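You operate a simulated robot arm through the tools that you are given. There is no shell and no other tool.

You run a simulated robot arm. Do the job below in one go: nothing can be reset, and whatever is moved stays where it is left.

## Task
Try the clog in the sand tray, rub its sole clean and rake the sand level.
Fine: four steps or more; use the brush mat; clog and small rake go back. Set down upright: small rake.

It is judged by the outcome, as a careful person would: the job done as asked, and still so three seconds after it is handed in. It fails if anything else is knocked over, pushed out of place, dropped, spilled or broken.

## Robot
A 7-joint arm with a two-finger parallel gripper, fixed in place. Base frame: the origin is at the foot of the arm, x ahead of it, y to its left, z up; the work surface is at about z = 750. Units: mm, degrees, N and s.
Its first joint turns from -166.0 to 166.0 degrees. Payload 4.4 kg.
The tool frame sits at the grasp point between the pads (the TCP): z along the fingers, y along the line on which they close. The tips reach 23 mm beyond it. Largest opening 94 mm; finger width 38, thickness 10; the body of the gripper, 54 by 96 mm, starts 39 mm behind the TCP.
Orientation is that of the tool frame in the base frame, as a unit quaternion [x, y, z, w]. With the fingers straight down and closing along the base's y, the tool's x points along the base's -x, its y along +y and its z along -z.

## Interface
- The arm moves only by the tool send_rows. Its arguments are lists of equal length, an entry for each row: "delta_pos": the shift along the tool's x, y, z in units of 400 mm (1.0 is 400 mm), a list of three; "rot": the turn, a rotation vector about the tool's x, y, z in units of 45 degrees (1.0 is 45 degrees), a list of three. In form: {"delta_pos": [[dx, dy, dz], ...], "rot": [[wx, wy, wz], ...]}. A call has 1 to 20 rows; each row is the pose to reach, as a shift and turn from the pose commanded when the call began, along the tool's axes at that moment. "jaw" is the closure in counts, from 0 (fully open) to 255 (shut), set as the call begins (left out, the last holds). A call with a number of a shift or a turn outside -1 to 1 is refused whole. A row lasts 0.2 s, in which the tool goes at most 50 mm and 8.6 degrees; a call with a longer step from one row to the next is refused whole, and so is a gripper value outside its range. Where a pose cannot be reached the arm comes as near as it can. A force on the tool above 70 N (or 10 N above the force at the start of the call, whichever is more), or a blocked arm, ends the call early, and 0.2 s more pass. Each finger travels about 72 mm/s and halts on what it meets, pressing with about 43 N; the grip force reading is that of the motor and also rises with nothing between the fingers. The clock runs only during rows and for 0.2 s after the last one: add rows that repeat a pose to give the fingers time. It gives the time, the measured TCP pose, the force on the tool (base axes), the opening and the grip force at its end, in the units of the frame above (readings bear some noise), with the torque about the TCP (base axes, N m) and any sound that the robot's microphone picked up.
- Cameras (640 x 400 px; columns grow to the right, rows downward): "scene" is fixed at [397.8, 649.8, 1503.9]; the picture's right is [-0.46, -0.89, 0.00], its down [-0.66, 0.34, -0.67] and it looks along [0.60, -0.31, -0.74] (base axes); focal length 314 px, centre (320, 200). "wrist" rides on the gripper at [87, 16, -74] in the tool frame; the picture's right is [-0.18, 0.98, 0.00], its down [-0.58, -0.11, -0.81] and it looks along [-0.79, -0.15, 0.59] (tool axes); focal length 243 px, centre (320, 200).
- get_image(camera): a new picture of that camera. No time passes.
- measure_at(camera, pixels): for up to 12 pixels [column, row] of the newest picture of that camera ("zoom" is the newest enlarged one), the place [x, y, z] in the base frame of the surface seen there, good to about 2 mm. No time passes.
- enlarge(camera, box): a new picture of the part [left, top, right, bottom] of that camera's present view, enlarged. No time passes.
- hand_in(): hands the job in; it is judged then, once.

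Open the gripper and draw the arm clear of the work before you hand the job in, unless the task says otherwise.

The tools are called after "Request:" as name(argument=value, ...) on one line, values as JSON. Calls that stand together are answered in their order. send_rows: Moves the arm, as the interface text tells. Its arguments: {"type":"object","properties":{"delta_pos":{"type":"array"},"rot":{"type":"array"},"jaw":{"type":"number"}},"required":["delta_pos","rot"]} The other tools are called the same way: get_image (camera) takes a picture; measure_at (camera, pixels) gives the place of the surface under pixels of a picture; enlarge (camera, box) takes an enlarged picture of a part of a camera's view; hand_in () hands the job in.

At the start:

```text
t: 0.0
tool_pos: [835.0, 68.5, 1055.3]
orientation: [0.0, 1.0, 0.0, 0.0]
wrist_force: [-0.2, -0.3, -0.5]
ft_torque: [0.01, -0.01, -0.01]
grip_width: 94.0
gripper_force: 0.1
```

scene: 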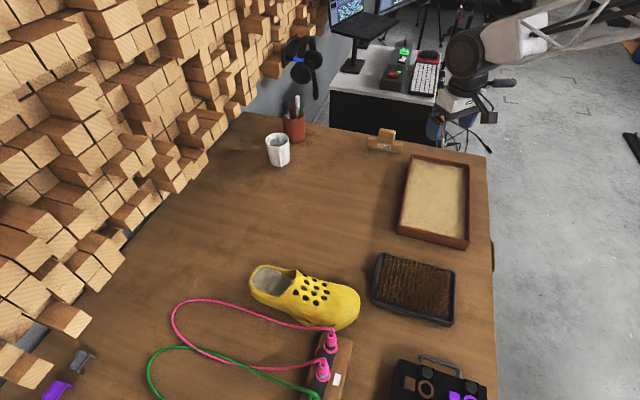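
wrist: 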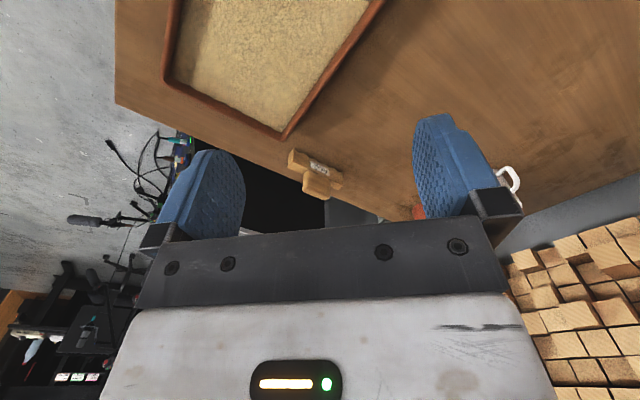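

The scene shows the clog near (305,295), brush mat near (415,288), sand tray near (435,200), and something small and wooden at (385,142) that may be the small rake. I enlarge these regions to look closer.

Request:
enlarge(camera="scene", box=[340, 110, 500, 260])

Request:
enlarge(camera="scene", box=[230, 240, 480, 400])

Request:
enlarge(camera="wrist", box=[260, 120, 420, 220])

```text
2.67 times, centred on (420, 185) of scene
```

zoom: 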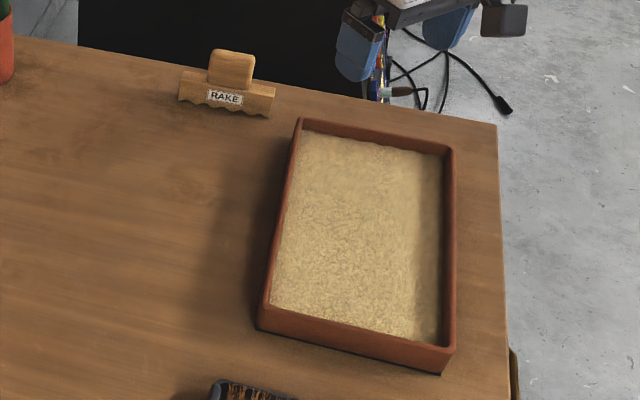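

```text
2.50 times, centred on (355, 320) of scene
```

zoom: 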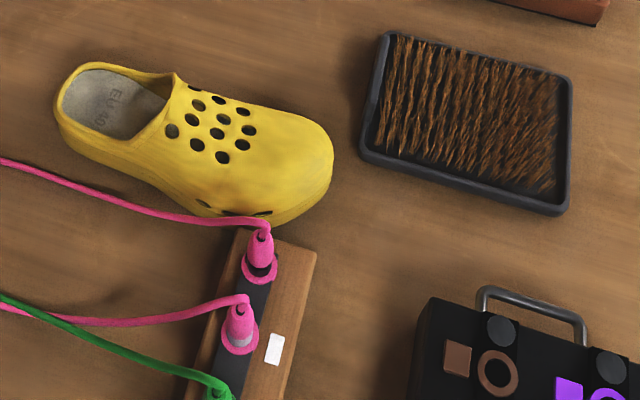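

```text
4.00 times, centred on (340, 170) of wrist
```

zoom: 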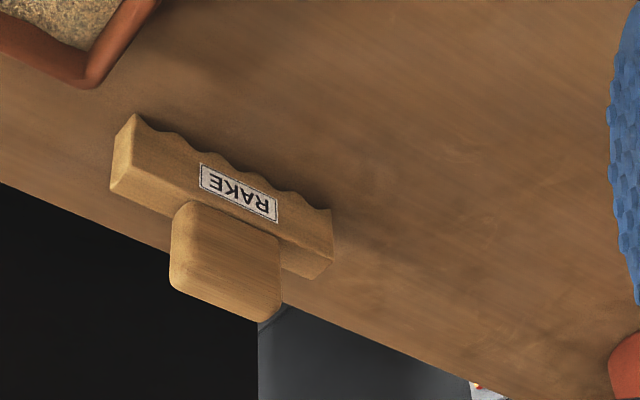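

The rake stands upright with teeth down, handle block on top; the clog lies next to a pink cable and plug. I measure tray, rake, mat and clog points in the scene picture.

Request:
get_image(camera="scene")

Request:
measure_at(camera="scene", pixels=[[414, 157], [468, 166], [398, 236], [466, 247], [435, 200], [415, 175], [455, 178], [407, 225], [455, 232], [435, 170], [430, 225], [420, 200]])

Request:
measure_at(camera="scene", pixels=[[381, 254], [455, 271], [374, 300], [452, 323], [415, 290], [387, 280], [440, 300], [395, 265], [440, 275], [400, 300], [360, 280], [412, 250]])

Request:
measure_at(camera="scene", pixels=[[387, 132], [383, 130], [392, 131], [371, 139], [401, 144], [396, 147], [376, 143], [388, 137], [386, 146], [405, 150], [366, 145], [387, 152]])

Request:
measure_at(camera="scene", pixels=[[252, 268], [258, 290], [270, 275], [296, 272], [280, 295], [300, 295], [320, 290], [340, 300], [358, 295], [355, 312], [335, 325], [310, 318]])

```text
taken
```

scene: 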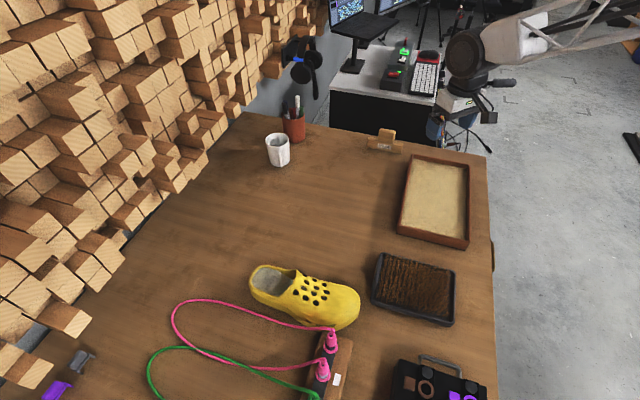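

```text
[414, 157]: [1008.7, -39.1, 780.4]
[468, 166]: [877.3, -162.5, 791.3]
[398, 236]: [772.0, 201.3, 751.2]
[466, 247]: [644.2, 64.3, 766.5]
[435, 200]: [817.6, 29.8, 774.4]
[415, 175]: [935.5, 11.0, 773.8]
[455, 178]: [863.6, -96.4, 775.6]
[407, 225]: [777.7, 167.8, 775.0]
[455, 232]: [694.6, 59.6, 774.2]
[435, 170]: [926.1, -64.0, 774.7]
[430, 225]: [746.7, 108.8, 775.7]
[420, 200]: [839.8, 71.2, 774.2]
```

```text
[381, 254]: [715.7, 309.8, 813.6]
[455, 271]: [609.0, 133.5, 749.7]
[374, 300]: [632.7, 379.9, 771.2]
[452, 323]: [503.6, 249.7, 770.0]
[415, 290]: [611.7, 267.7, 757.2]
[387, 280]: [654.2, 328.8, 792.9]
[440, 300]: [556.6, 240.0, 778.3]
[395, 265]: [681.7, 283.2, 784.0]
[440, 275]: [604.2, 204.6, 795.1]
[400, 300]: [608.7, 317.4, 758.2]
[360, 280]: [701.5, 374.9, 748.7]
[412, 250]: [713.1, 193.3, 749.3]
```

```text
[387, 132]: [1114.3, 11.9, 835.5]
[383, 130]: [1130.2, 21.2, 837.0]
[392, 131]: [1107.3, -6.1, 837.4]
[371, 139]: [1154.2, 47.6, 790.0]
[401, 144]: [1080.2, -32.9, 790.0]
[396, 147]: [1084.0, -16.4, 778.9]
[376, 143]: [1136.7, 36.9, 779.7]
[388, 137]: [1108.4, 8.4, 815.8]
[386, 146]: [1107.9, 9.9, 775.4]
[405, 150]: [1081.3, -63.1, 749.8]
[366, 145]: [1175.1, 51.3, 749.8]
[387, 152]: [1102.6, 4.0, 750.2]
```

```text
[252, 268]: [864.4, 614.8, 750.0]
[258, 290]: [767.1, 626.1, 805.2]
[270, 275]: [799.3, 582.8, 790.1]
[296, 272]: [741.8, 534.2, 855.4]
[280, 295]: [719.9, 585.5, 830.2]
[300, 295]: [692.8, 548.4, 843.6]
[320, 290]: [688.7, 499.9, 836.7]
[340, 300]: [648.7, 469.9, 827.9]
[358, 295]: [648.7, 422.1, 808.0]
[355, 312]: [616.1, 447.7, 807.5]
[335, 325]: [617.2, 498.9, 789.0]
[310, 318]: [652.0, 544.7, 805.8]
```

The rake sits about 1110 mm out, so it will need a tilted tool; the clog is at about (700,530). I enlarge the clog to find its rim heights and width for the grip.

Request:
enlarge(camera="scene", box=[240, 250, 368, 330])

Request:
measure_at(camera="zoom", pixels=[[60, 85], [130, 78], [50, 130], [60, 190], [120, 225], [200, 240], [270, 190], [300, 125], [285, 105], [180, 170], [160, 120], [230, 170]])

Request:
measure_at(camera="zoom", pixels=[[240, 300], [300, 330], [350, 380], [420, 395], [490, 390], [560, 350], [590, 280], [585, 220], [520, 190], [440, 160], [380, 135], [330, 115]])

```text
5.00 times, centred on (304, 290) of scene
```

zoom: 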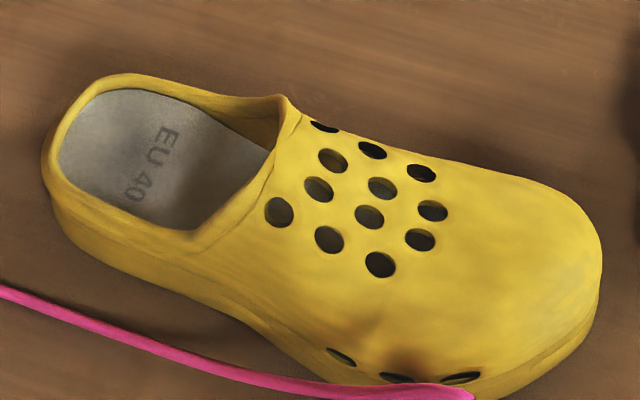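

```text
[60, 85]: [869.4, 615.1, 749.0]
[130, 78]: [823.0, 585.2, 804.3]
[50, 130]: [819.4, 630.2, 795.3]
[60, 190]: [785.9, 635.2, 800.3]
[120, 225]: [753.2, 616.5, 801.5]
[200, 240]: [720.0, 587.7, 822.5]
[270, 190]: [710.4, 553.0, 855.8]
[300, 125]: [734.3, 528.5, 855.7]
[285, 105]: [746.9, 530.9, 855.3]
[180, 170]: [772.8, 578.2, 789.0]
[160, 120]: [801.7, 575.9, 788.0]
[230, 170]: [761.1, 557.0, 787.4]
```

```text
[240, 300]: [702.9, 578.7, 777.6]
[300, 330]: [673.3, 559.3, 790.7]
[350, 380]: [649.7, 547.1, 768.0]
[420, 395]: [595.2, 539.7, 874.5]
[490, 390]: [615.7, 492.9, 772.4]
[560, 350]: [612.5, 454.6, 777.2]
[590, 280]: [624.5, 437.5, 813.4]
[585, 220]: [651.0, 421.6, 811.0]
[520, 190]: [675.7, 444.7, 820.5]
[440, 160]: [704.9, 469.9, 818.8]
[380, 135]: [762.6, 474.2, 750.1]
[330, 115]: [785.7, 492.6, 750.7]
```

The rim of the heel is at z about 800–822 and the vamp about 855; pixel (420,395) of the zoom gave z 874, so the pink cable rises off the table there. I measure along the cables and plugs to know what to avoid.

Request:
measure_at(camera="scene", pixels=[[332, 328], [318, 328], [300, 325], [280, 321], [260, 315], [240, 309], [220, 302], [195, 300], [176, 310], [331, 340], [322, 365], [345, 350]])

Request:
enlarge(camera="scene", box=[130, 270, 370, 400])

Request:
measure_at(camera="scene", pixels=[[440, 362], [420, 362], [398, 375], [480, 390], [278, 150], [293, 120], [270, 135], [286, 165], [297, 100], [340, 380], [430, 357], [460, 365]])

```text
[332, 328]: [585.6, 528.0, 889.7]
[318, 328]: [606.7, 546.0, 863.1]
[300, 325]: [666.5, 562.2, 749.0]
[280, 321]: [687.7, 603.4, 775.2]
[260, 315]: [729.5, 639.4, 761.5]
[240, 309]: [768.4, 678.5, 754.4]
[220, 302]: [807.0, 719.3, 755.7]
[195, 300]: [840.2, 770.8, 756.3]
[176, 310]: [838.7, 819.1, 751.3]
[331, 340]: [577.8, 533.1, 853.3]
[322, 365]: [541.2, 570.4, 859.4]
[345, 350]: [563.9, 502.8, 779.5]
```

```text
2.67 times, centred on (250, 335) of scene
```

zoom: 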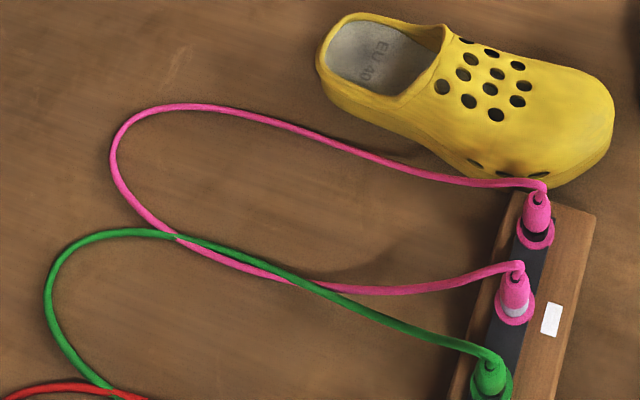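

```text
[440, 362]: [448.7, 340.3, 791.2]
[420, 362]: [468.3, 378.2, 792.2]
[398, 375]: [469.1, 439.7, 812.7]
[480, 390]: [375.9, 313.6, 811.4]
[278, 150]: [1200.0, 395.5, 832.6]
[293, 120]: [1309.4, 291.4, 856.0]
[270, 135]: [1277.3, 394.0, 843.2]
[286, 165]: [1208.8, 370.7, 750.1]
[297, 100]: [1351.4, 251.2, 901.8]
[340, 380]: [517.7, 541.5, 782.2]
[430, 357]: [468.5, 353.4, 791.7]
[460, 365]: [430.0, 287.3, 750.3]
```

The pink plug stands at (585,528) up to z 890, with the cable about 70 mm beside the clog's left side, so a heel grip across the width should be clear of it. I move above the mat region, yawed +45°, to look at the clog with the wrist camera.

Request:
send_rows(delta_pos=[[0.063, 0.08, 0.014], [0.127, 0.16, 0.028], [0.19, 0.239, 0.041], [0.253, 0.319, 0.055], [0.316, 0.399, 0.069], [0.38, 0.479, 0.083], [0.443, 0.558, 0.096], [0.506, 0.638, 0.11], [0.569, 0.718, 0.124], [0.6325, 0.7975, 0.1375], [0.6325, 0.7975, 0.1375]], rot=[[0, 0, -0.1], [0, 0, -0.2], [0, 0, -0.3], [0, 0, -0.4], [0, 0, -0.5], [0, 0, -0.6], [0, 0, -0.7], [0, 0, -0.8], [0, 0, -0.9], [0, 0, -1.0], [0, 0, -1.0]], jaw=0)

Request:
get_image(camera="wrist")

Request:
get_image(camera="scene")

```text
t: 2.4
tool_pos: [582.5, 385.5, 1002.0]
orientation: [-0.382, 0.924, -0.001, 0.0]
wrist_force: [-0.3, -0.3, -0.2]
ft_torque: [-0.01, -0.03, 0.0]
grip_width: 93.7
gripper_force: 0.0
```

```text
taken
```

wrist: 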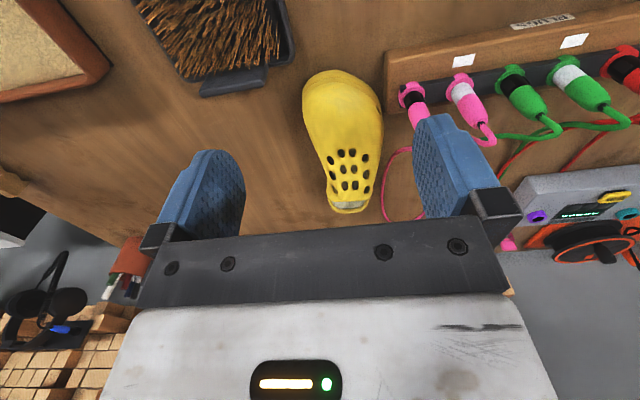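

```text
taken
```

scene: 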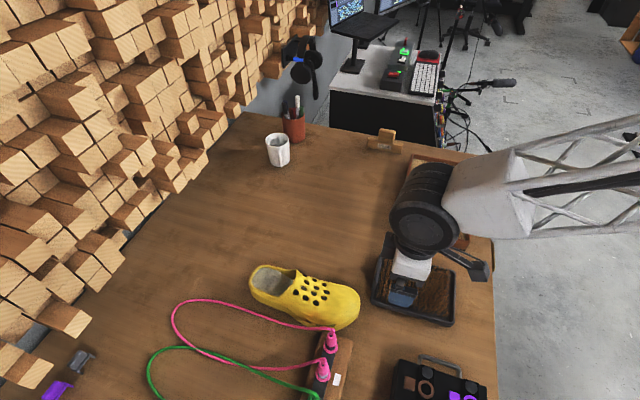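

The wrist view shows the clog (toe at (340,80), heel at (350,210)), and the scene view shows a camera bracket protruding at (480,265) on the tool's +x side. I enlarge the clog in the wrist view and measure its sides.

Request:
enlarge(camera="wrist", box=[280, 60, 440, 230])

Request:
measure_at(camera="wrist", pixels=[[303, 110], [306, 130], [312, 150], [320, 170], [327, 190], [330, 205], [383, 110], [381, 140], [377, 165], [373, 185], [369, 200], [350, 180]])

```text
2.35 times, centred on (360, 145) of wrist
```

zoom: 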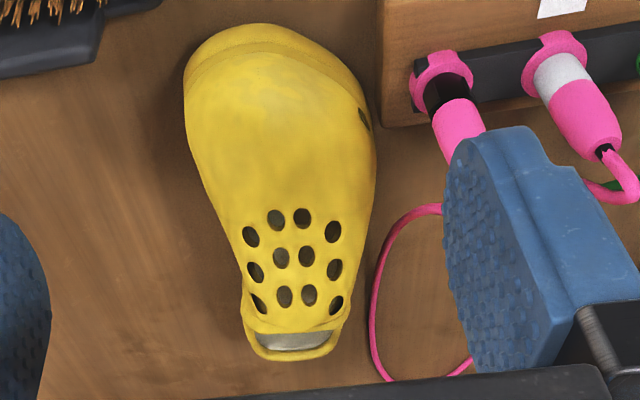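

```text
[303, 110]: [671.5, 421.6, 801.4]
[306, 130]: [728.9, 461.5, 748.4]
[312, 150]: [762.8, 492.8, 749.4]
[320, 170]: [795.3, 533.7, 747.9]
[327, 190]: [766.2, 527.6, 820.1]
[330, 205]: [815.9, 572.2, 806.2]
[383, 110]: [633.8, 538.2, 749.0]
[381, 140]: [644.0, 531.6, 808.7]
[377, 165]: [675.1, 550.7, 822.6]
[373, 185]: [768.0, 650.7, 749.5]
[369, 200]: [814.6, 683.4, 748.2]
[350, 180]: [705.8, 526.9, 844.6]
```

I measure the edges of the clog more finely in this zoom, especially the heel and waist sides at zoom pixels (244,345) and (345,330).

Request:
measure_at(camera="zoom", pixels=[[246, 335], [250, 348], [258, 358], [295, 360], [330, 352], [345, 325], [240, 300], [232, 260], [215, 215], [355, 290], [365, 240], [195, 150]])

Request:
measure_at(camera="zoom", pixels=[[295, 330], [255, 330], [335, 328], [295, 320], [270, 30], [190, 70], [187, 110], [374, 140], [372, 190], [368, 110], [340, 60], [280, 90]])

```text
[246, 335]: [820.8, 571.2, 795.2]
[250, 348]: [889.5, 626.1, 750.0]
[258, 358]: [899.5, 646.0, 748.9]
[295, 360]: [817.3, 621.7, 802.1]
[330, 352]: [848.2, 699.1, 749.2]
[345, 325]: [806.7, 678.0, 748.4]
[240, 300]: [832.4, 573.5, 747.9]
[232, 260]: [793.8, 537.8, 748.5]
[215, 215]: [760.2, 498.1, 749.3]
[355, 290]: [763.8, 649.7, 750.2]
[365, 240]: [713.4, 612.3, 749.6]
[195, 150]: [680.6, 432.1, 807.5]
```

```text
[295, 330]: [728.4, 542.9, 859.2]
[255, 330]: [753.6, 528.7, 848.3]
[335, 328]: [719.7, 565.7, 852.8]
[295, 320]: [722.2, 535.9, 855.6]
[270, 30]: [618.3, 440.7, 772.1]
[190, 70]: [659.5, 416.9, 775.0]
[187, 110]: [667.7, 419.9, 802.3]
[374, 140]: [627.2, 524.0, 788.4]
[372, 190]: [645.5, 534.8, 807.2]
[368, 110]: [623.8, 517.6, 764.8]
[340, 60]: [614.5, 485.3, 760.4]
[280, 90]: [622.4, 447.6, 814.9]
```

The heel is about 78 mm wide at z≈795, so it fits the 94 mm opening, but the camera bracket would sit over the vamp with the present yaw. I test turning the tool 180° in place (45° per call) so the camera comes over the heel side, watching that the arm can follow.

Request:
send_rows(delta_pos=[[0, 0, 0], [0, 0, 0], [0, 0, 0], [0, 0, 0], [0, 0, 0], [0, 0, 0]], rot=[[0, 0, 0.17], [0, 0, 0.34], [0, 0, 0.51], [0, 0, 0.68], [0, 0, 0.84], [0, 0, 1.0]])

Request:
send_rows(delta_pos=[[0, 0, 0], [0, 0, 0], [0, 0, 0], [0, 0, 0], [0, 0, 0], [0, 0, 0]], rot=[[0, 0, 0.17], [0, 0, 0.34], [0, 0, 0.51], [0, 0, 0.68], [0, 0, 0.84], [0, 0, 1.0]])

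Request:
send_rows(delta_pos=[[0, 0, 0], [0, 0, 0], [0, 0, 0], [0, 0, 0], [0, 0, 0], [0, 0, 0]], rot=[[0, 0, 0.17], [0, 0, 0.34], [0, 0, 0.51], [0, 0, 0.68], [0, 0, 0.84], [0, 0, 1.0]])

Request:
get_image(camera="scene")

```text
t: 3.8
tool_pos: [583.0, 387.6, 1001.1]
orientation: [0.0, 1.0, 0.0, -0.001]
wrist_force: [0.6, 0.1, -0.1]
ft_torque: [-0.03, 0.0, 0.03]
grip_width: 94.0
gripper_force: 0.0
```

```text
t: 5.2
tool_pos: [582.4, 386.3, 999.6]
orientation: [0.384, 0.923, 0.0, 0.0]
wrist_force: [-0.2, 0.5, -0.1]
ft_torque: [0.0, 0.01, 0.0]
grip_width: 94.1
gripper_force: 0.0
```

```text
t: 6.6
tool_pos: [581.3, 386.8, 1001.2]
orientation: [0.707, 0.707, 0.0, 0.0]
wrist_force: [0.3, 0.2, -0.7]
ft_torque: [-0.02, 0.0, -0.01]
grip_width: 94.0
gripper_force: 0.1
```

```text
taken
```

scene: 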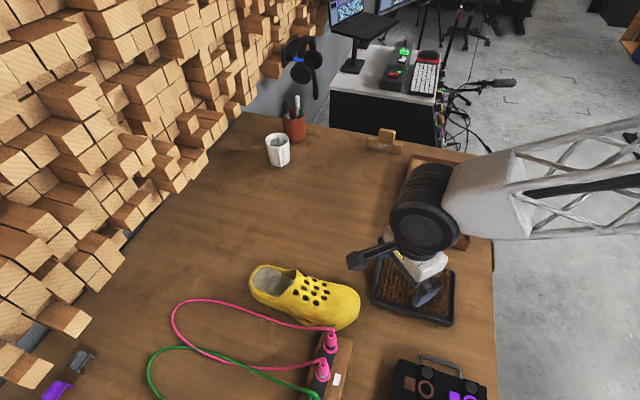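

The arm follows exactly so far (yaw −90, camera bracket now at (365,258) on the clog side). I turn the last 45° in place.

Request:
send_rows(delta_pos=[[0, 0, 0], [0, 0, 0], [0, 0, 0], [0, 0, 0], [0, 0, 0], [0, 0, 0]], rot=[[0, 0, 0.17], [0, 0, 0.34], [0, 0, 0.51], [0, 0, 0.68], [0, 0, 0.84], [0, 0, 1.0]])

Request:
get_image(camera="scene")

```text
t: 8.0
tool_pos: [583.3, 386.9, 1001.6]
orientation: [0.924, 0.382, 0.0, 0.0]
wrist_force: [0.5, 0.1, -0.6]
ft_torque: [0.01, -0.03, 0.01]
grip_width: 93.7
gripper_force: 0.1
```

```text
taken
```

scene: 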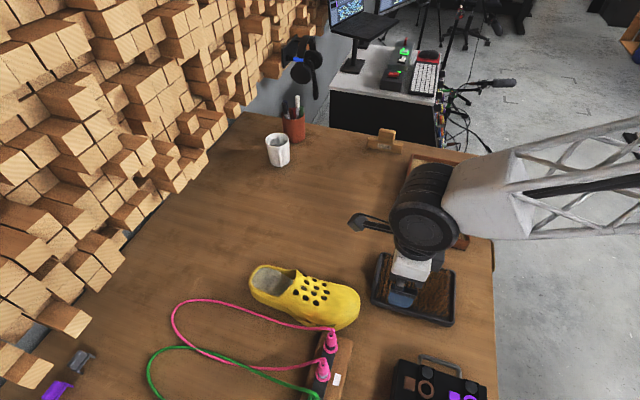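

Full flip reached exactly (orientation matches). I now move above the heel at (776,583,900), fingers straddling the clog's width, still clear above it.

Request:
send_rows(delta_pos=[[0.0859, -0.001, 0.0], [0.1719, -0.001, 0.02], [0.2578, -0.002, 0.05], [0.3438, -0.003, 0.09], [0.4297, -0.003, 0.13], [0.5156, -0.004, 0.17], [0.6016, -0.005, 0.21], [0.6875, -0.005, 0.2525], [0.6875, -0.005, 0.2525]], rot=[[0, 0, 0], [0, 0, 0], [0, 0, 0], [0, 0, 0], [0, 0, 0], [0, 0, 0], [0, 0, 0], [0, 0, 0], [0, 0, 0]], jaw=0)

Request:
get_image(camera="scene")

Request:
get_image(camera="wrist")

```text
t: 10.0
tool_pos: [775.4, 583.4, 900.7]
orientation: [0.924, 0.383, 0.0, 0.0]
wrist_force: [-0.2, 0.2, 0.2]
ft_torque: [0.0, -0.04, -0.03]
grip_width: 93.8
gripper_force: 0.1
```

```text
taken
```

scene: 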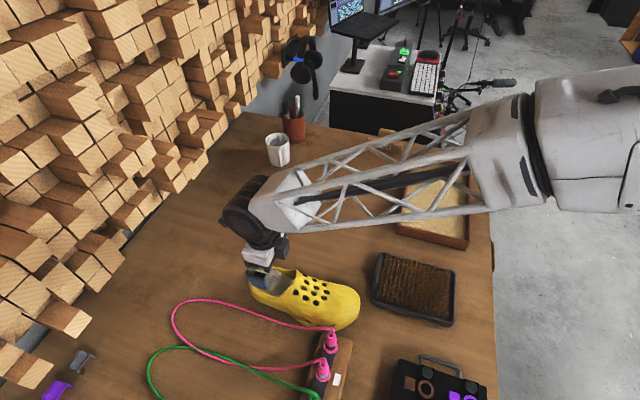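

```text
taken
```

wrist: 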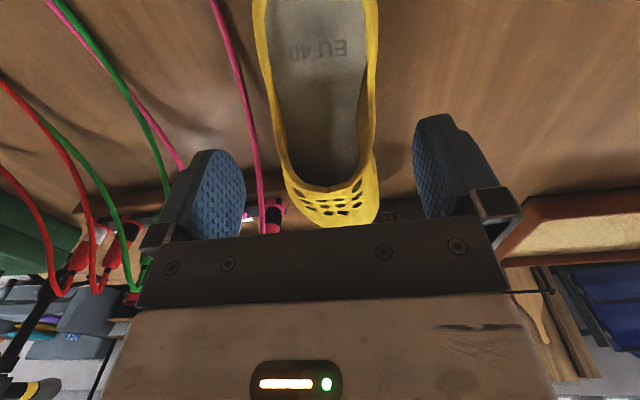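

The wrist view now looks into the clog from the heel; the walls run down the picture from (262,20)/(375,20). I measure the outer wall edges to centre the grip.

Request:
enlarge(camera="wrist", box=[220, 0, 420, 125])

Request:
measure_at(camera="zoom", pixels=[[106, 30], [110, 90], [125, 150], [140, 220], [155, 290], [165, 350], [500, 30], [502, 90], [502, 150], [500, 220], [498, 290], [498, 350]])

Request:
measure_at(camera="zoom", pixels=[[112, 30], [118, 90], [131, 150], [147, 220], [162, 290], [172, 350], [490, 30], [492, 90], [493, 150], [491, 220], [489, 290], [488, 350]])

```text
3.20 times, centred on (320, 62) of wrist
```

zoom: 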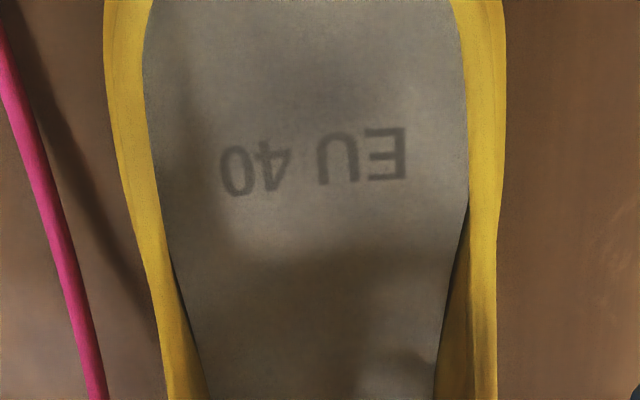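

```text
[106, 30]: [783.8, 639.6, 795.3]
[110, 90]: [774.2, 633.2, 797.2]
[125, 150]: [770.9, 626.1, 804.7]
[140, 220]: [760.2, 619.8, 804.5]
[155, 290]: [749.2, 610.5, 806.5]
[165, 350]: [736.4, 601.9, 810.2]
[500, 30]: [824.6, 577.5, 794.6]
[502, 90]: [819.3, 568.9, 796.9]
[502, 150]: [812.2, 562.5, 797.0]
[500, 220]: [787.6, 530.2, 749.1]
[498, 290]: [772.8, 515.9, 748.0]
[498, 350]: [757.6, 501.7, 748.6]
```

```text
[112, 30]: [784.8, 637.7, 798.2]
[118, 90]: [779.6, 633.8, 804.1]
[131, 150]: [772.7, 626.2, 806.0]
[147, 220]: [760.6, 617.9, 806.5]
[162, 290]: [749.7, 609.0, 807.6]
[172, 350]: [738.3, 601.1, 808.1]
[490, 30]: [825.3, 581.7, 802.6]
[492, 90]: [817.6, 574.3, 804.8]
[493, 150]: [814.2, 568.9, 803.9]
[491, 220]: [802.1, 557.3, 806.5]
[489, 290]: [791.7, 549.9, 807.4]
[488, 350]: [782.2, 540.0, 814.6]
```

Walls at the heel are about 78 mm apart at z≈800 (centre offset about +1 mm). I check how much the left wall flares lower down using the scene camera.

Request:
enlarge(camera="scene", box=[240, 250, 320, 330])

Request:
measure_at(camera="zoom", pixels=[[110, 200], [100, 230], [105, 255], [115, 270], [130, 230], [130, 255], [130, 275], [160, 245], [160, 265], [160, 285], [190, 285], [190, 300]])

```text
5.00 times, centred on (280, 290) of scene
```

zoom: 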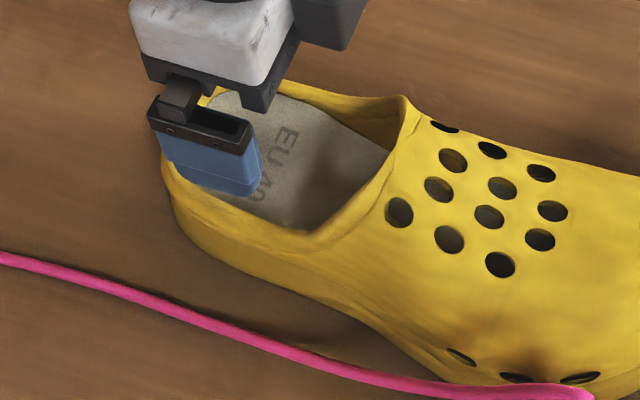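

```text
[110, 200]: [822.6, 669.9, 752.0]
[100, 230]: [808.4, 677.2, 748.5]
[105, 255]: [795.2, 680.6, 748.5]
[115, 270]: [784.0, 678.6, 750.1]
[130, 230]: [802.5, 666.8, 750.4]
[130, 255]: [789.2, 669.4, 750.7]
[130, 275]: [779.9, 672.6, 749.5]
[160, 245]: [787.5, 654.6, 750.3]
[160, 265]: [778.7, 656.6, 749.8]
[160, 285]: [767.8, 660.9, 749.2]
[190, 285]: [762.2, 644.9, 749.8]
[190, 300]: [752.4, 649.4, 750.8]
```

The wall is further right in this zoom (about (200,230) to (320,300)); I measure there.

Request:
measure_at(camera="zoom", pixels=[[200, 215], [200, 230], [205, 243], [240, 232], [240, 248], [240, 263], [280, 250], [280, 265], [280, 280], [310, 262], [310, 280], [315, 298]])

```text
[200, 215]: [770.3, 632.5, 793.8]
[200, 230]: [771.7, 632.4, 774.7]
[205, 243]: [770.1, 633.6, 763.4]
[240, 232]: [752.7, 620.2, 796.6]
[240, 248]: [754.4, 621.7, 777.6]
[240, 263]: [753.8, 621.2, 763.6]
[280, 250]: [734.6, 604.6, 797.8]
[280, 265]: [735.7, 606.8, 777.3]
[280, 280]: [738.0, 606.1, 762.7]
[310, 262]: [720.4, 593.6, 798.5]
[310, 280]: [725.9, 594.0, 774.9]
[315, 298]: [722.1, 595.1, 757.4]
```

The wall is nearly vertical at about ±43 mm from the clog axis at the grip spot, leaving ~4 mm each side. I descend first to TCP z≈832 (tips just above the rim) and check alignment.

Request:
send_rows(delta_pos=[[0, 0, 0.043], [0, 0, 0.086], [0, 0, 0.129], [0, 0, 0.172], [0, 0, 0.172]], rot=[[0, 0, 0], [0, 0, 0], [0, 0, 0], [0, 0, 0], [0, 0, 0]])

Request:
get_image(camera="wrist")

Request:
enlarge(camera="scene", box=[230, 220, 358, 300])

```text
t: 11.2
tool_pos: [775.5, 582.3, 830.8]
orientation: [0.924, 0.383, -0.001, -0.001]
wrist_force: [0.5, 0.6, -0.1]
ft_torque: [0.0, 0.01, 0.02]
grip_width: 93.8
gripper_force: 0.0
```

```text
taken
```

wrist: 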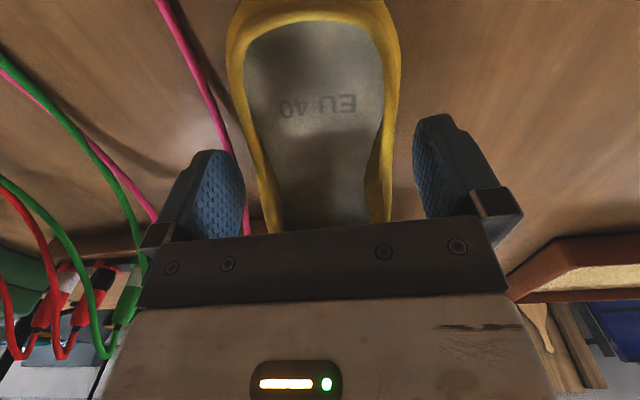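

```text
5.00 times, centred on (294, 260) of scene
```

zoom: 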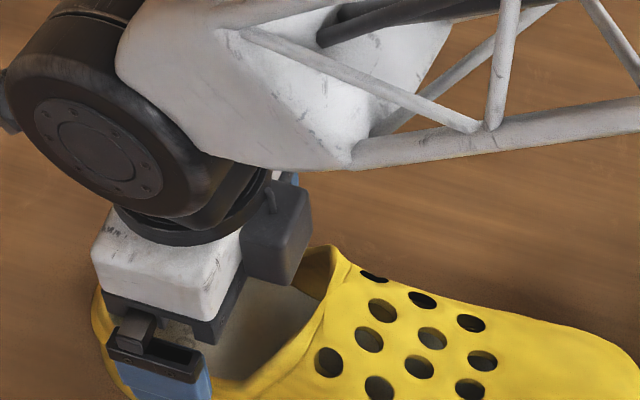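

A dark box protrudes from the gripper's toe side (zoom (275,235)); I measure its lower edge to be sure it clears the vamp on the way down, and the finger positions versus the walls.

Request:
measure_at(camera="zoom", pixels=[[250, 275], [285, 283], [305, 220], [290, 285], [270, 190], [335, 255], [322, 290], [180, 370], [160, 390], [115, 300], [200, 310], [245, 240]])

Request:
measure_at(camera="wrist", pixels=[[225, 200], [240, 160], [236, 100], [250, 140], [265, 190], [400, 100], [395, 150], [390, 200], [420, 150], [430, 200], [228, 60], [399, 60]])

```text
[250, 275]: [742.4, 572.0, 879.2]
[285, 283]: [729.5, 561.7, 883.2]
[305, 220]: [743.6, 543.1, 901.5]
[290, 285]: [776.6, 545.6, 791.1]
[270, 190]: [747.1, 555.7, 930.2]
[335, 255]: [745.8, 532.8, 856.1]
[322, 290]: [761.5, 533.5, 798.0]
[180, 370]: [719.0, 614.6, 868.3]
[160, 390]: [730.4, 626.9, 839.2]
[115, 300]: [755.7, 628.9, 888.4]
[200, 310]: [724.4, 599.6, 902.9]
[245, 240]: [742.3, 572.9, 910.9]
```

```text
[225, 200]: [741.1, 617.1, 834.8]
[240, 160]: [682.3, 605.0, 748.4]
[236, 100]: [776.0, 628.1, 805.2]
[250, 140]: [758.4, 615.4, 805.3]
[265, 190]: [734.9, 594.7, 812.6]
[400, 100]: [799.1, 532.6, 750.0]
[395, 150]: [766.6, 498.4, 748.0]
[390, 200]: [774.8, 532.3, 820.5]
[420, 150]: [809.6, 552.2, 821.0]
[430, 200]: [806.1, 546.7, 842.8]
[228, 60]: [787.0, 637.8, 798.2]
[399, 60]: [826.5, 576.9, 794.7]
```

The box's bottom is ~49 mm above the TCP and reaches ~50 mm toward the toe, so I shift 5 mm heelward and then go down to z≈799, keeping it clear of the vamp edge (s≥109 mm).

Request:
send_rows(delta_pos=[[0.014, 0, 0], [0.014, 0, 0.02], [0.014, 0, 0.04], [0.014, 0, 0.06], [0.014, 0, 0.079], [0.014, 0, 0.079]], rot=[[0, 0, 0], [0, 0, 0], [0, 0, 0], [0, 0, 0], [0, 0, 0], [0, 0, 0]])

Request:
enlarge(camera="scene", box=[230, 240, 358, 320])

Request:
get_image(camera="wrist")

```text
t: 12.6
tool_pos: [778.1, 586.8, 800.8]
orientation: [0.923, 0.384, 0.001, -0.001]
wrist_force: [0.0, -0.8, -0.5]
ft_torque: [0.0, 0.0, -0.03]
grip_width: 94.2
gripper_force: 0.1
```

```text
5.00 times, centred on (294, 280) of scene
```

zoom: 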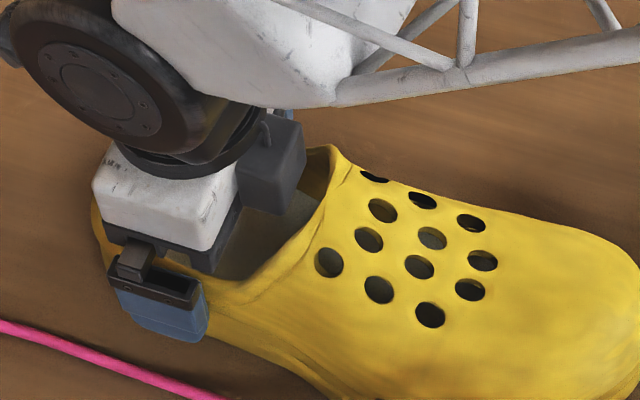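

```text
taken
```

wrist: 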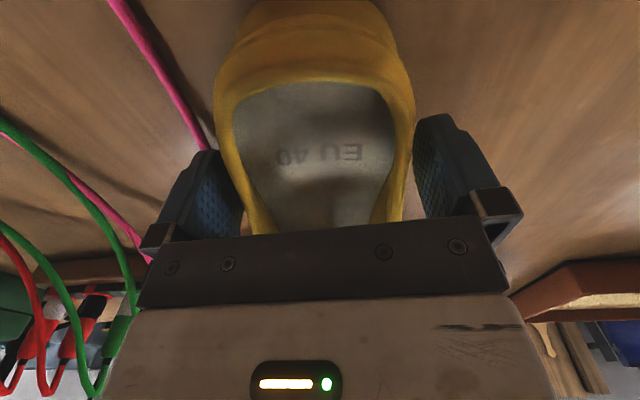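

No contact, fingers outside both walls. I lower 5 mm more and then close the jaw on the heel.

Request:
send_rows(delta_pos=[[0, 0, 0.006], [0, 0, 0.013], [0, 0, 0.013]], rot=[[0, 0, 0], [0, 0, 0], [0, 0, 0]])

Request:
send_rows(delta_pos=[[0, 0, 0], [0, 0, 0], [0, 0, 0], [0, 0, 0], [0, 0, 0], [0, 0, 0]], rot=[[0, 0, 0], [0, 0, 0], [0, 0, 0], [0, 0, 0], [0, 0, 0], [0, 0, 0]], jaw=255)

Request:
enlarge(camera="scene", box=[230, 240, 390, 340])

Request:
get_image(camera="wrist")

```text
t: 13.4
tool_pos: [780.7, 585.5, 794.5]
orientation: [0.924, 0.383, 0.0, -0.001]
wrist_force: [-0.2, -0.1, -0.7]
ft_torque: [-0.05, 0.01, 0.0]
grip_width: 94.2
gripper_force: 0.1
```

```text
t: 14.8
tool_pos: [779.6, 587.3, 794.1]
orientation: [0.923, 0.384, -0.001, -0.001]
wrist_force: [-0.3, 1.8, 1.4]
ft_torque: [0.13, 0.15, -0.19]
grip_width: 85.8
gripper_force: 42.9
```

```text
4.00 times, centred on (310, 290) of scene
```

zoom: 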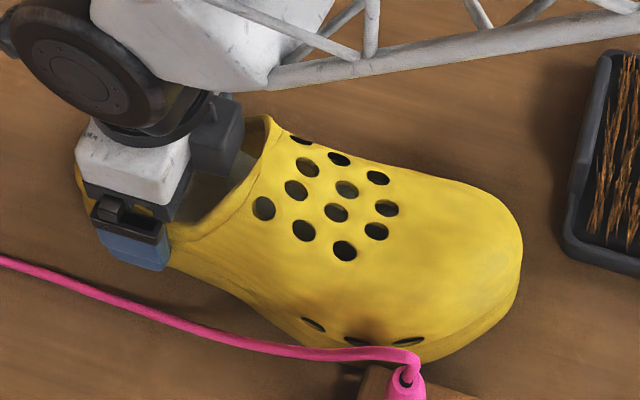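

```text
taken
```

wrist: 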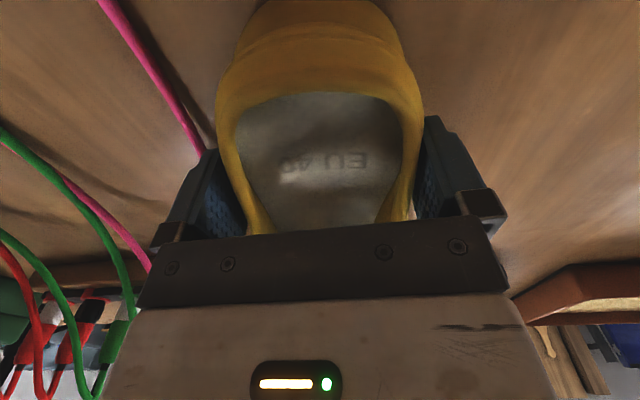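

The grip holds at 85.8 mm with 43 N. I lift slowly straight up 60 mm and check whether the clog stays level.

Request:
send_rows(delta_pos=[[0, 0, -0.02], [0, 0, -0.05], [0, 0, -0.08], [0, 0, -0.115], [0, 0, -0.15], [0, 0, -0.15]], rot=[[0, 0, 0], [0, 0, 0], [0, 0, 0], [0, 0, 0], [0, 0, 0], [0, 0, 0]])

Request:
get_image(camera="scene")

Request:
enlarge(camera="scene", box=[230, 230, 390, 330])

```text
t: 16.2
tool_pos: [779.1, 586.2, 853.7]
orientation: [0.924, 0.383, 0.0, -0.001]
wrist_force: [0.0, 0.0, -2.6]
ft_torque: [0.11, -0.08, 0.02]
grip_width: 85.5
gripper_force: 42.8
```

```text
taken
```

scene: 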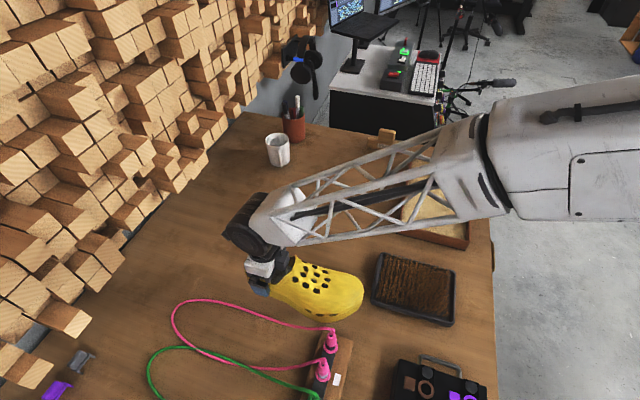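

```text
4.00 times, centred on (310, 280) of scene
```

zoom: 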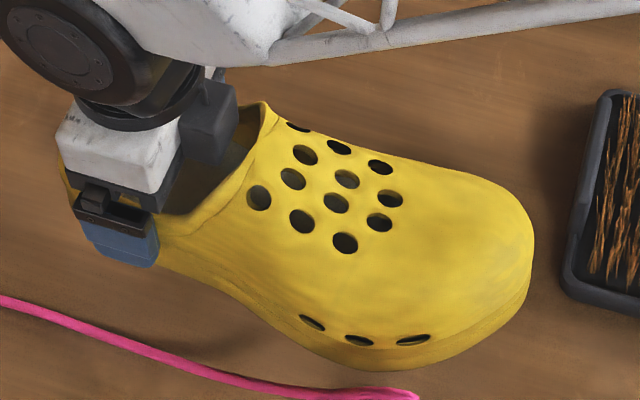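

Lifted, weight reads ~2.6 N and grip is steady. I measure vamp edge and toe heights to check for pitch slip (expected about +59 mm each).

Request:
measure_at(camera="zoom", pixels=[[267, 108], [250, 145], [330, 250], [420, 270], [480, 250], [500, 300], [440, 180], [520, 220], [215, 210], [190, 240], [450, 340], [520, 300]])

```text
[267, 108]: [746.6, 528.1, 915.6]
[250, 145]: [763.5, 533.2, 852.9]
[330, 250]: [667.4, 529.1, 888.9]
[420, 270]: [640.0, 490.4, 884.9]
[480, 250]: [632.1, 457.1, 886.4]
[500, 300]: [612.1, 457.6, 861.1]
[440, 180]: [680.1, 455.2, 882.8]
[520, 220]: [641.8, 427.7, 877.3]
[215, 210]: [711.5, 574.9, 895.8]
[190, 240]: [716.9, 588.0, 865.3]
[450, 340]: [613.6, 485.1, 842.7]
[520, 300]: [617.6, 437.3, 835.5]
```

The vamp edge rose by 60 mm to 915, so the clog is held level. I raise it and carry it toward the sand tray while turning +45° (first half of the 90° turn).

Request:
send_rows(delta_pos=[[0, 0, -0.08], [0, 0, -0.16], [-0.02, 0.02, -0.25], [-0.07, 0.07, -0.25], [-0.13, 0.13, -0.25], [-0.19, 0.19, -0.25], [-0.25, 0.25, -0.25], [-0.31, 0.31, -0.25], [-0.37, 0.37, -0.25], [-0.442, 0.442, -0.25], [-0.442, 0.442, -0.25]], rot=[[0, 0, 0], [0, 0, 0], [0, 0, -0.06], [0, 0, -0.18], [0, 0, -0.32], [0, 0, -0.46], [0, 0, -0.6], [0, 0, -0.74], [0, 0, -0.88], [0, 0, -1.0], [0, 0, -1.0]])

Request:
send_rows(delta_pos=[[-0.06, 0, 0], [-0.13, 0, 0], [-0.2, 0, 0], [-0.27, 0, 0], [-0.34, 0, 0], [-0.41, 0, 0], [-0.48, 0, 0], [-0.55, 0, 0], [-0.6375, 0, 0], [-0.6375, 0, 0]], rot=[[0, 0, -0.1], [0, 0, -0.21], [0, 0, -0.32], [0, 0, -0.43], [0, 0, -0.54], [0, 0, -0.65], [0, 0, -0.76], [0, 0, -0.88], [0, 0, -1.0], [0, 0, -1.0]])

Request:
get_image(camera="scene")

Request:
get_image(camera="wrist")

```text
t: 18.6
tool_pos: [778.8, 337.0, 954.0]
orientation: [0.707, 0.707, 0.001, 0.0]
wrist_force: [0.6, 0.4, -1.1]
ft_torque: [0.18, 0.0, -0.01]
grip_width: 85.5
gripper_force: 43.1
```

```text
t: 20.8
tool_pos: [778.9, 82.6, 955.2]
orientation: [0.382, 0.924, 0.0, 0.0]
wrist_force: [-0.5, 0.4, -2.0]
ft_torque: [0.13, 0.1, 0.03]
grip_width: 85.4
gripper_force: 42.7
```

```text
taken
```

scene: 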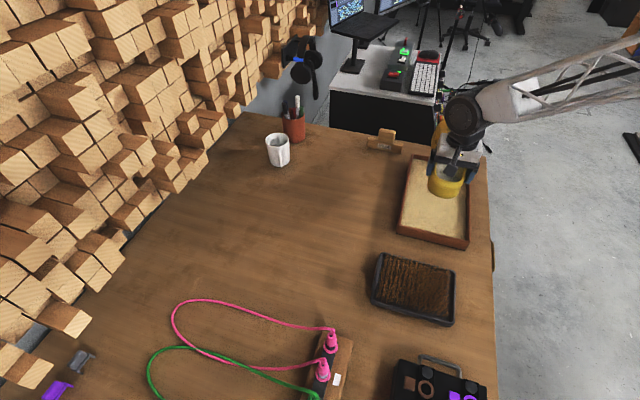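

```text
taken
```

wrist: 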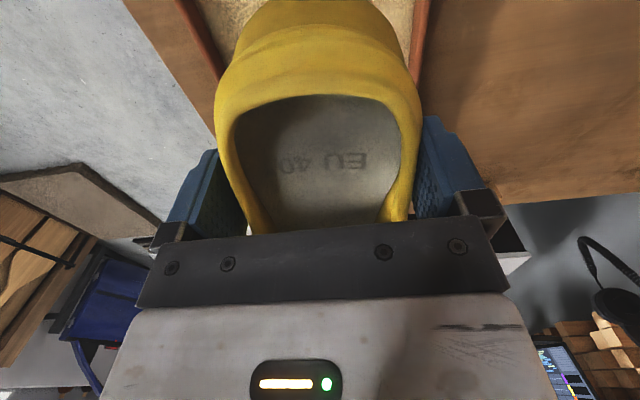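

The clog is now over the tray (scene (447,180)). I enlarge the tray region in the scene and measure its rim corners and inner edges.

Request:
enlarge(camera="scene", box=[380, 145, 490, 255])

```text
3.64 times, centred on (435, 200) of scene
```

zoom: 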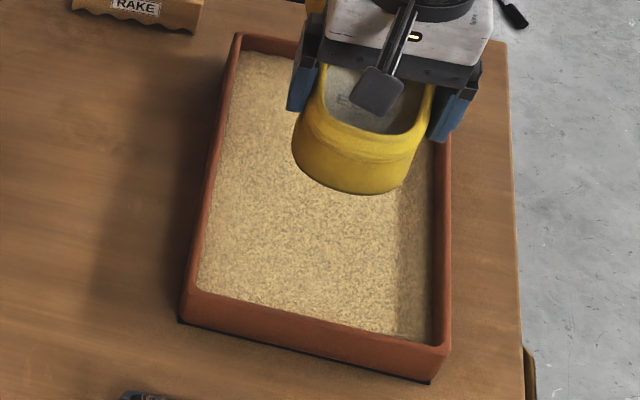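

Request:
measure_at(camera="zoom", pixels=[[190, 292], [440, 345], [238, 38], [446, 150], [195, 285], [425, 340], [245, 52], [430, 160], [315, 320], [225, 130], [220, 170], [441, 260]])

Request:
measure_at(camera="zoom", pixels=[[203, 290], [205, 280], [429, 333], [428, 280], [320, 310], [250, 60], [228, 150], [215, 200], [270, 52], [431, 200], [300, 250], [250, 100]])

```text
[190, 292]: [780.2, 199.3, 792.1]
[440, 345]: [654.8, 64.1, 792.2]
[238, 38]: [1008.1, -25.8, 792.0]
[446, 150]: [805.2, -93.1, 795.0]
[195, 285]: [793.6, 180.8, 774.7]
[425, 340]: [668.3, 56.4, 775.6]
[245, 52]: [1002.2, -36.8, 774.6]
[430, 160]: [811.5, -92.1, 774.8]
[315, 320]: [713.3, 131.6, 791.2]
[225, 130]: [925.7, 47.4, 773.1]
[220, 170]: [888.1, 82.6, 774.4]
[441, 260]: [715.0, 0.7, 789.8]
```

```text
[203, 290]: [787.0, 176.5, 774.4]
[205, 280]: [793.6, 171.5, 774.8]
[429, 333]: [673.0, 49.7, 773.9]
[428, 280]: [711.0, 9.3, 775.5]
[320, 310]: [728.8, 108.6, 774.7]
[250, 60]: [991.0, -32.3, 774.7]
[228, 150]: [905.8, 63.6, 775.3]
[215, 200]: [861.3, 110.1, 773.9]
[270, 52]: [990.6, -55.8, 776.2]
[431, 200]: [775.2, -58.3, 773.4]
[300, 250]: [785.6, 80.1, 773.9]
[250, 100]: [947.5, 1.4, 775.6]
```

The tray rim is at z≈792, sand ≈774.5, centre about (833,15), long axis at −44.7°, inner about 316×176 mm. The clog is already lined up; I shift to the first step spot and descend to just above the sand (TCP z≈830, sole ≈786).

Request:
send_rows(delta_pos=[[0.009, 0.025, 0.05], [0.018, 0.05, 0.1], [0.018, 0.05, 0.16], [0.018, 0.05, 0.22], [0.018, 0.05, 0.27], [0.018, 0.05, 0.309], [0.018, 0.05, 0.309]], rot=[[0, 0, 0], [0, 0, 0], [0, 0, 0], [0, 0, 0], [0, 0, 0], [0, 0, 0], [0, 0, 0]])

Request:
enlarge(camera="scene", box=[380, 145, 490, 255])

Request:
get_image(camera="wrist")

```text
t: 22.4
tool_pos: [786.7, 100.4, 831.0]
orientation: [0.383, 0.924, -0.001, 0.001]
wrist_force: [-0.2, 0.4, -1.7]
ft_torque: [0.09, 0.11, -0.01]
grip_width: 85.5
gripper_force: 42.9
```

```text
3.64 times, centred on (435, 200) of scene
```

zoom: 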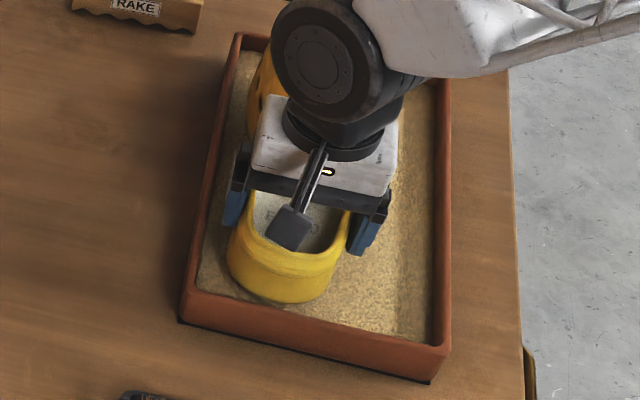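

```text
taken
```

wrist: 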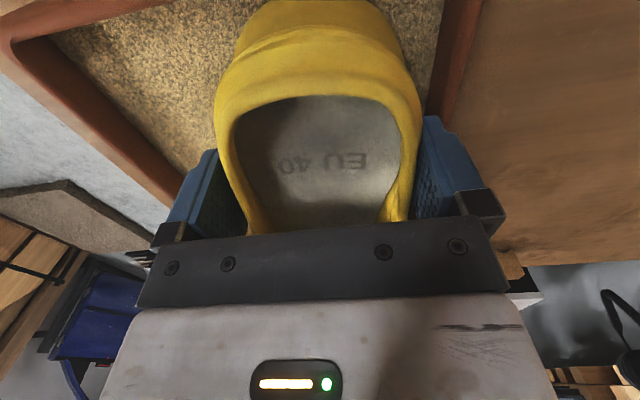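

Clog sits inside the tray over the left half, clear of the rims. I lower slowly to TCP z≈816 and read the force for contact with the sand.

Request:
send_rows(delta_pos=[[0, 0, 0.012], [0, 0, 0.024], [0, 0, 0.035], [0, 0, 0.035]], rot=[[0, 0, 0], [0, 0, 0], [0, 0, 0], [0, 0, 0]])

```text
t: 23.4
tool_pos: [787.9, 101.3, 816.3]
orientation: [0.383, 0.924, 0.0, 0.0]
wrist_force: [-0.3, 0.3, -1.9]
ft_torque: [0.1, 0.11, -0.01]
grip_width: 85.1
gripper_force: 43.1
```

No contact yet at 816. I lower a further 4 mm in small steps.

Request:
send_rows(delta_pos=[[0, 0, 0.004], [0, 0, 0.007], [0, 0, 0.01], [0, 0, 0.01]], rot=[[0, 0, 0], [0, 0, 0], [0, 0, 0], [0, 0, 0]])

```text
t: 24.4
tool_pos: [788.7, 102.1, 812.6]
orientation: [0.383, 0.924, 0.0, 0.0]
wrist_force: [0.3, 0.1, -2.4]
ft_torque: [0.11, 0.13, 0.01]
grip_width: 85.0
gripper_force: 42.8
```

Still only the clog's own weight is felt. I look at the picture to see whether the sand is already yielding.

Request:
enlarge(camera="scene", box=[380, 145, 490, 255])

Request:
measure_at(camera="zoom", pixels=[[280, 305], [240, 270], [260, 295], [310, 300], [335, 280], [330, 250], [215, 240], [280, 290], [300, 280], [240, 100], [255, 90], [390, 250]])

```text
3.64 times, centred on (435, 200) of scene
```

zoom: 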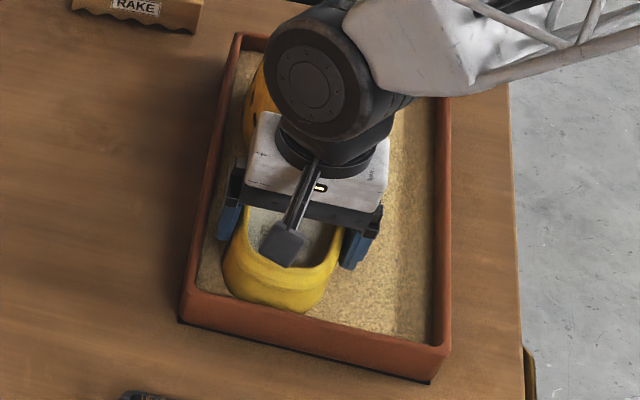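

```text
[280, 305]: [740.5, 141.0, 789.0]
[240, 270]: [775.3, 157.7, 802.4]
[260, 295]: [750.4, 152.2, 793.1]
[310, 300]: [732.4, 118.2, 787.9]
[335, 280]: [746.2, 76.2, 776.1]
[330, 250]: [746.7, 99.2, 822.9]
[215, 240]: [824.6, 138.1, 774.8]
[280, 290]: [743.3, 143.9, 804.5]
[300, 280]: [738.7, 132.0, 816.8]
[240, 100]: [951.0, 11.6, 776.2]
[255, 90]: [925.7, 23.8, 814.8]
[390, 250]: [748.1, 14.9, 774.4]
```

The heel appears seated into the sand surface with hardly any reaction. I press 4 mm deeper and read the force.

Request:
send_rows(delta_pos=[[0, 0, 0.004], [0, 0, 0.007], [0, 0, 0.01], [0, 0, 0.01]], rot=[[0, 0, 0], [0, 0, 0], [0, 0, 0], [0, 0, 0]])

```text
t: 25.4
tool_pos: [788.2, 101.1, 809.9]
orientation: [0.383, 0.924, 0.0, 0.001]
wrist_force: [-6.3, 2.6, 22.3]
ft_torque: [-1.0, 0.68, -0.39]
grip_width: 85.3
gripper_force: 43.8
```

Contact now: about 24 N upward, mostly at the clog's left edge. I press a little more (2 mm) to seat the whole sole, staying below 70 N.

Request:
send_rows(delta_pos=[[0, 0, 0.0025], [0, 0, 0.005], [0, 0, 0.005], [0, 0, 0.005]], rot=[[0, 0, 0], [0, 0, 0], [0, 0, 0], [0, 0, 0]])

Request:
enlarge(camera="scene", box=[380, 145, 490, 255])

```text
t: 26.4
tool_pos: [790.4, 101.2, 808.2]
orientation: [0.382, 0.924, 0.001, 0.002]
wrist_force: [-6.8, 3.2, 62.7]
ft_torque: [-1.34, 0.13, -0.25]
grip_width: 85.3
gripper_force: 43.3
```

```text
3.64 times, centred on (435, 200) of scene
```

zoom: 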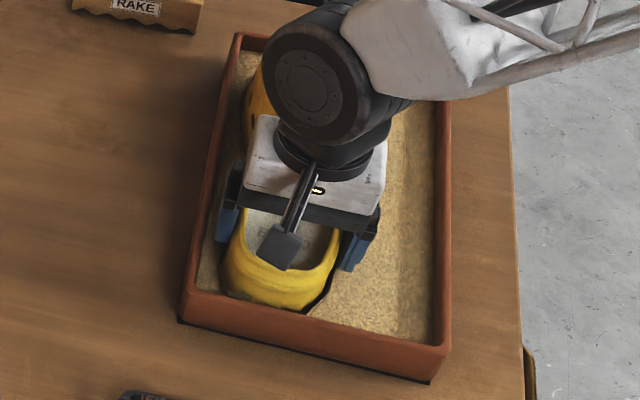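

The step is pressed in (≈63 N, print edge visible at (320,300)). I lift the clog clear of the rim and look at the print and at the clog's hold.

Request:
send_rows(delta_pos=[[0, 0, -0.02], [0, 0, -0.05], [0, 0, -0.08], [0, 0, -0.11], [0, 0, -0.11]], rot=[[0, 0, 0], [0, 0, 0], [0, 0, 0], [0, 0, 0], [0, 0, 0]])

Request:
enlarge(camera="scene", box=[380, 145, 490, 255])

Request:
get_image(camera="wrist")

```text
t: 27.6
tool_pos: [786.8, 102.3, 851.7]
orientation: [0.383, 0.924, 0.0, 0.0]
wrist_force: [0.7, -0.2, -2.0]
ft_torque: [0.14, 0.11, 0.02]
grip_width: 85.3
gripper_force: 42.5
```

```text
3.64 times, centred on (435, 200) of scene
```

zoom: 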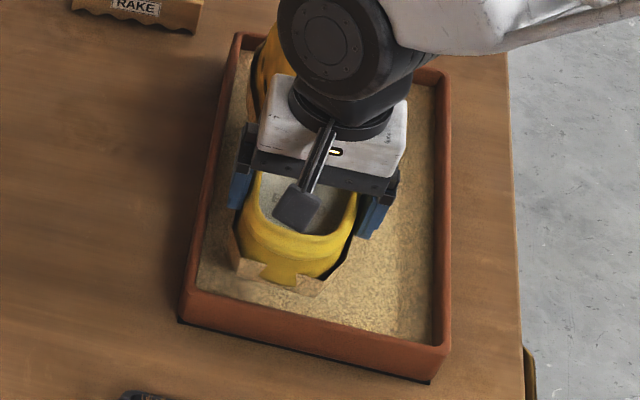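

```text
taken
```

wrist: 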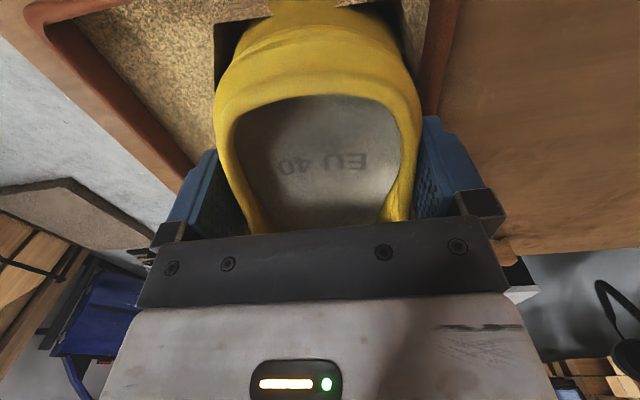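

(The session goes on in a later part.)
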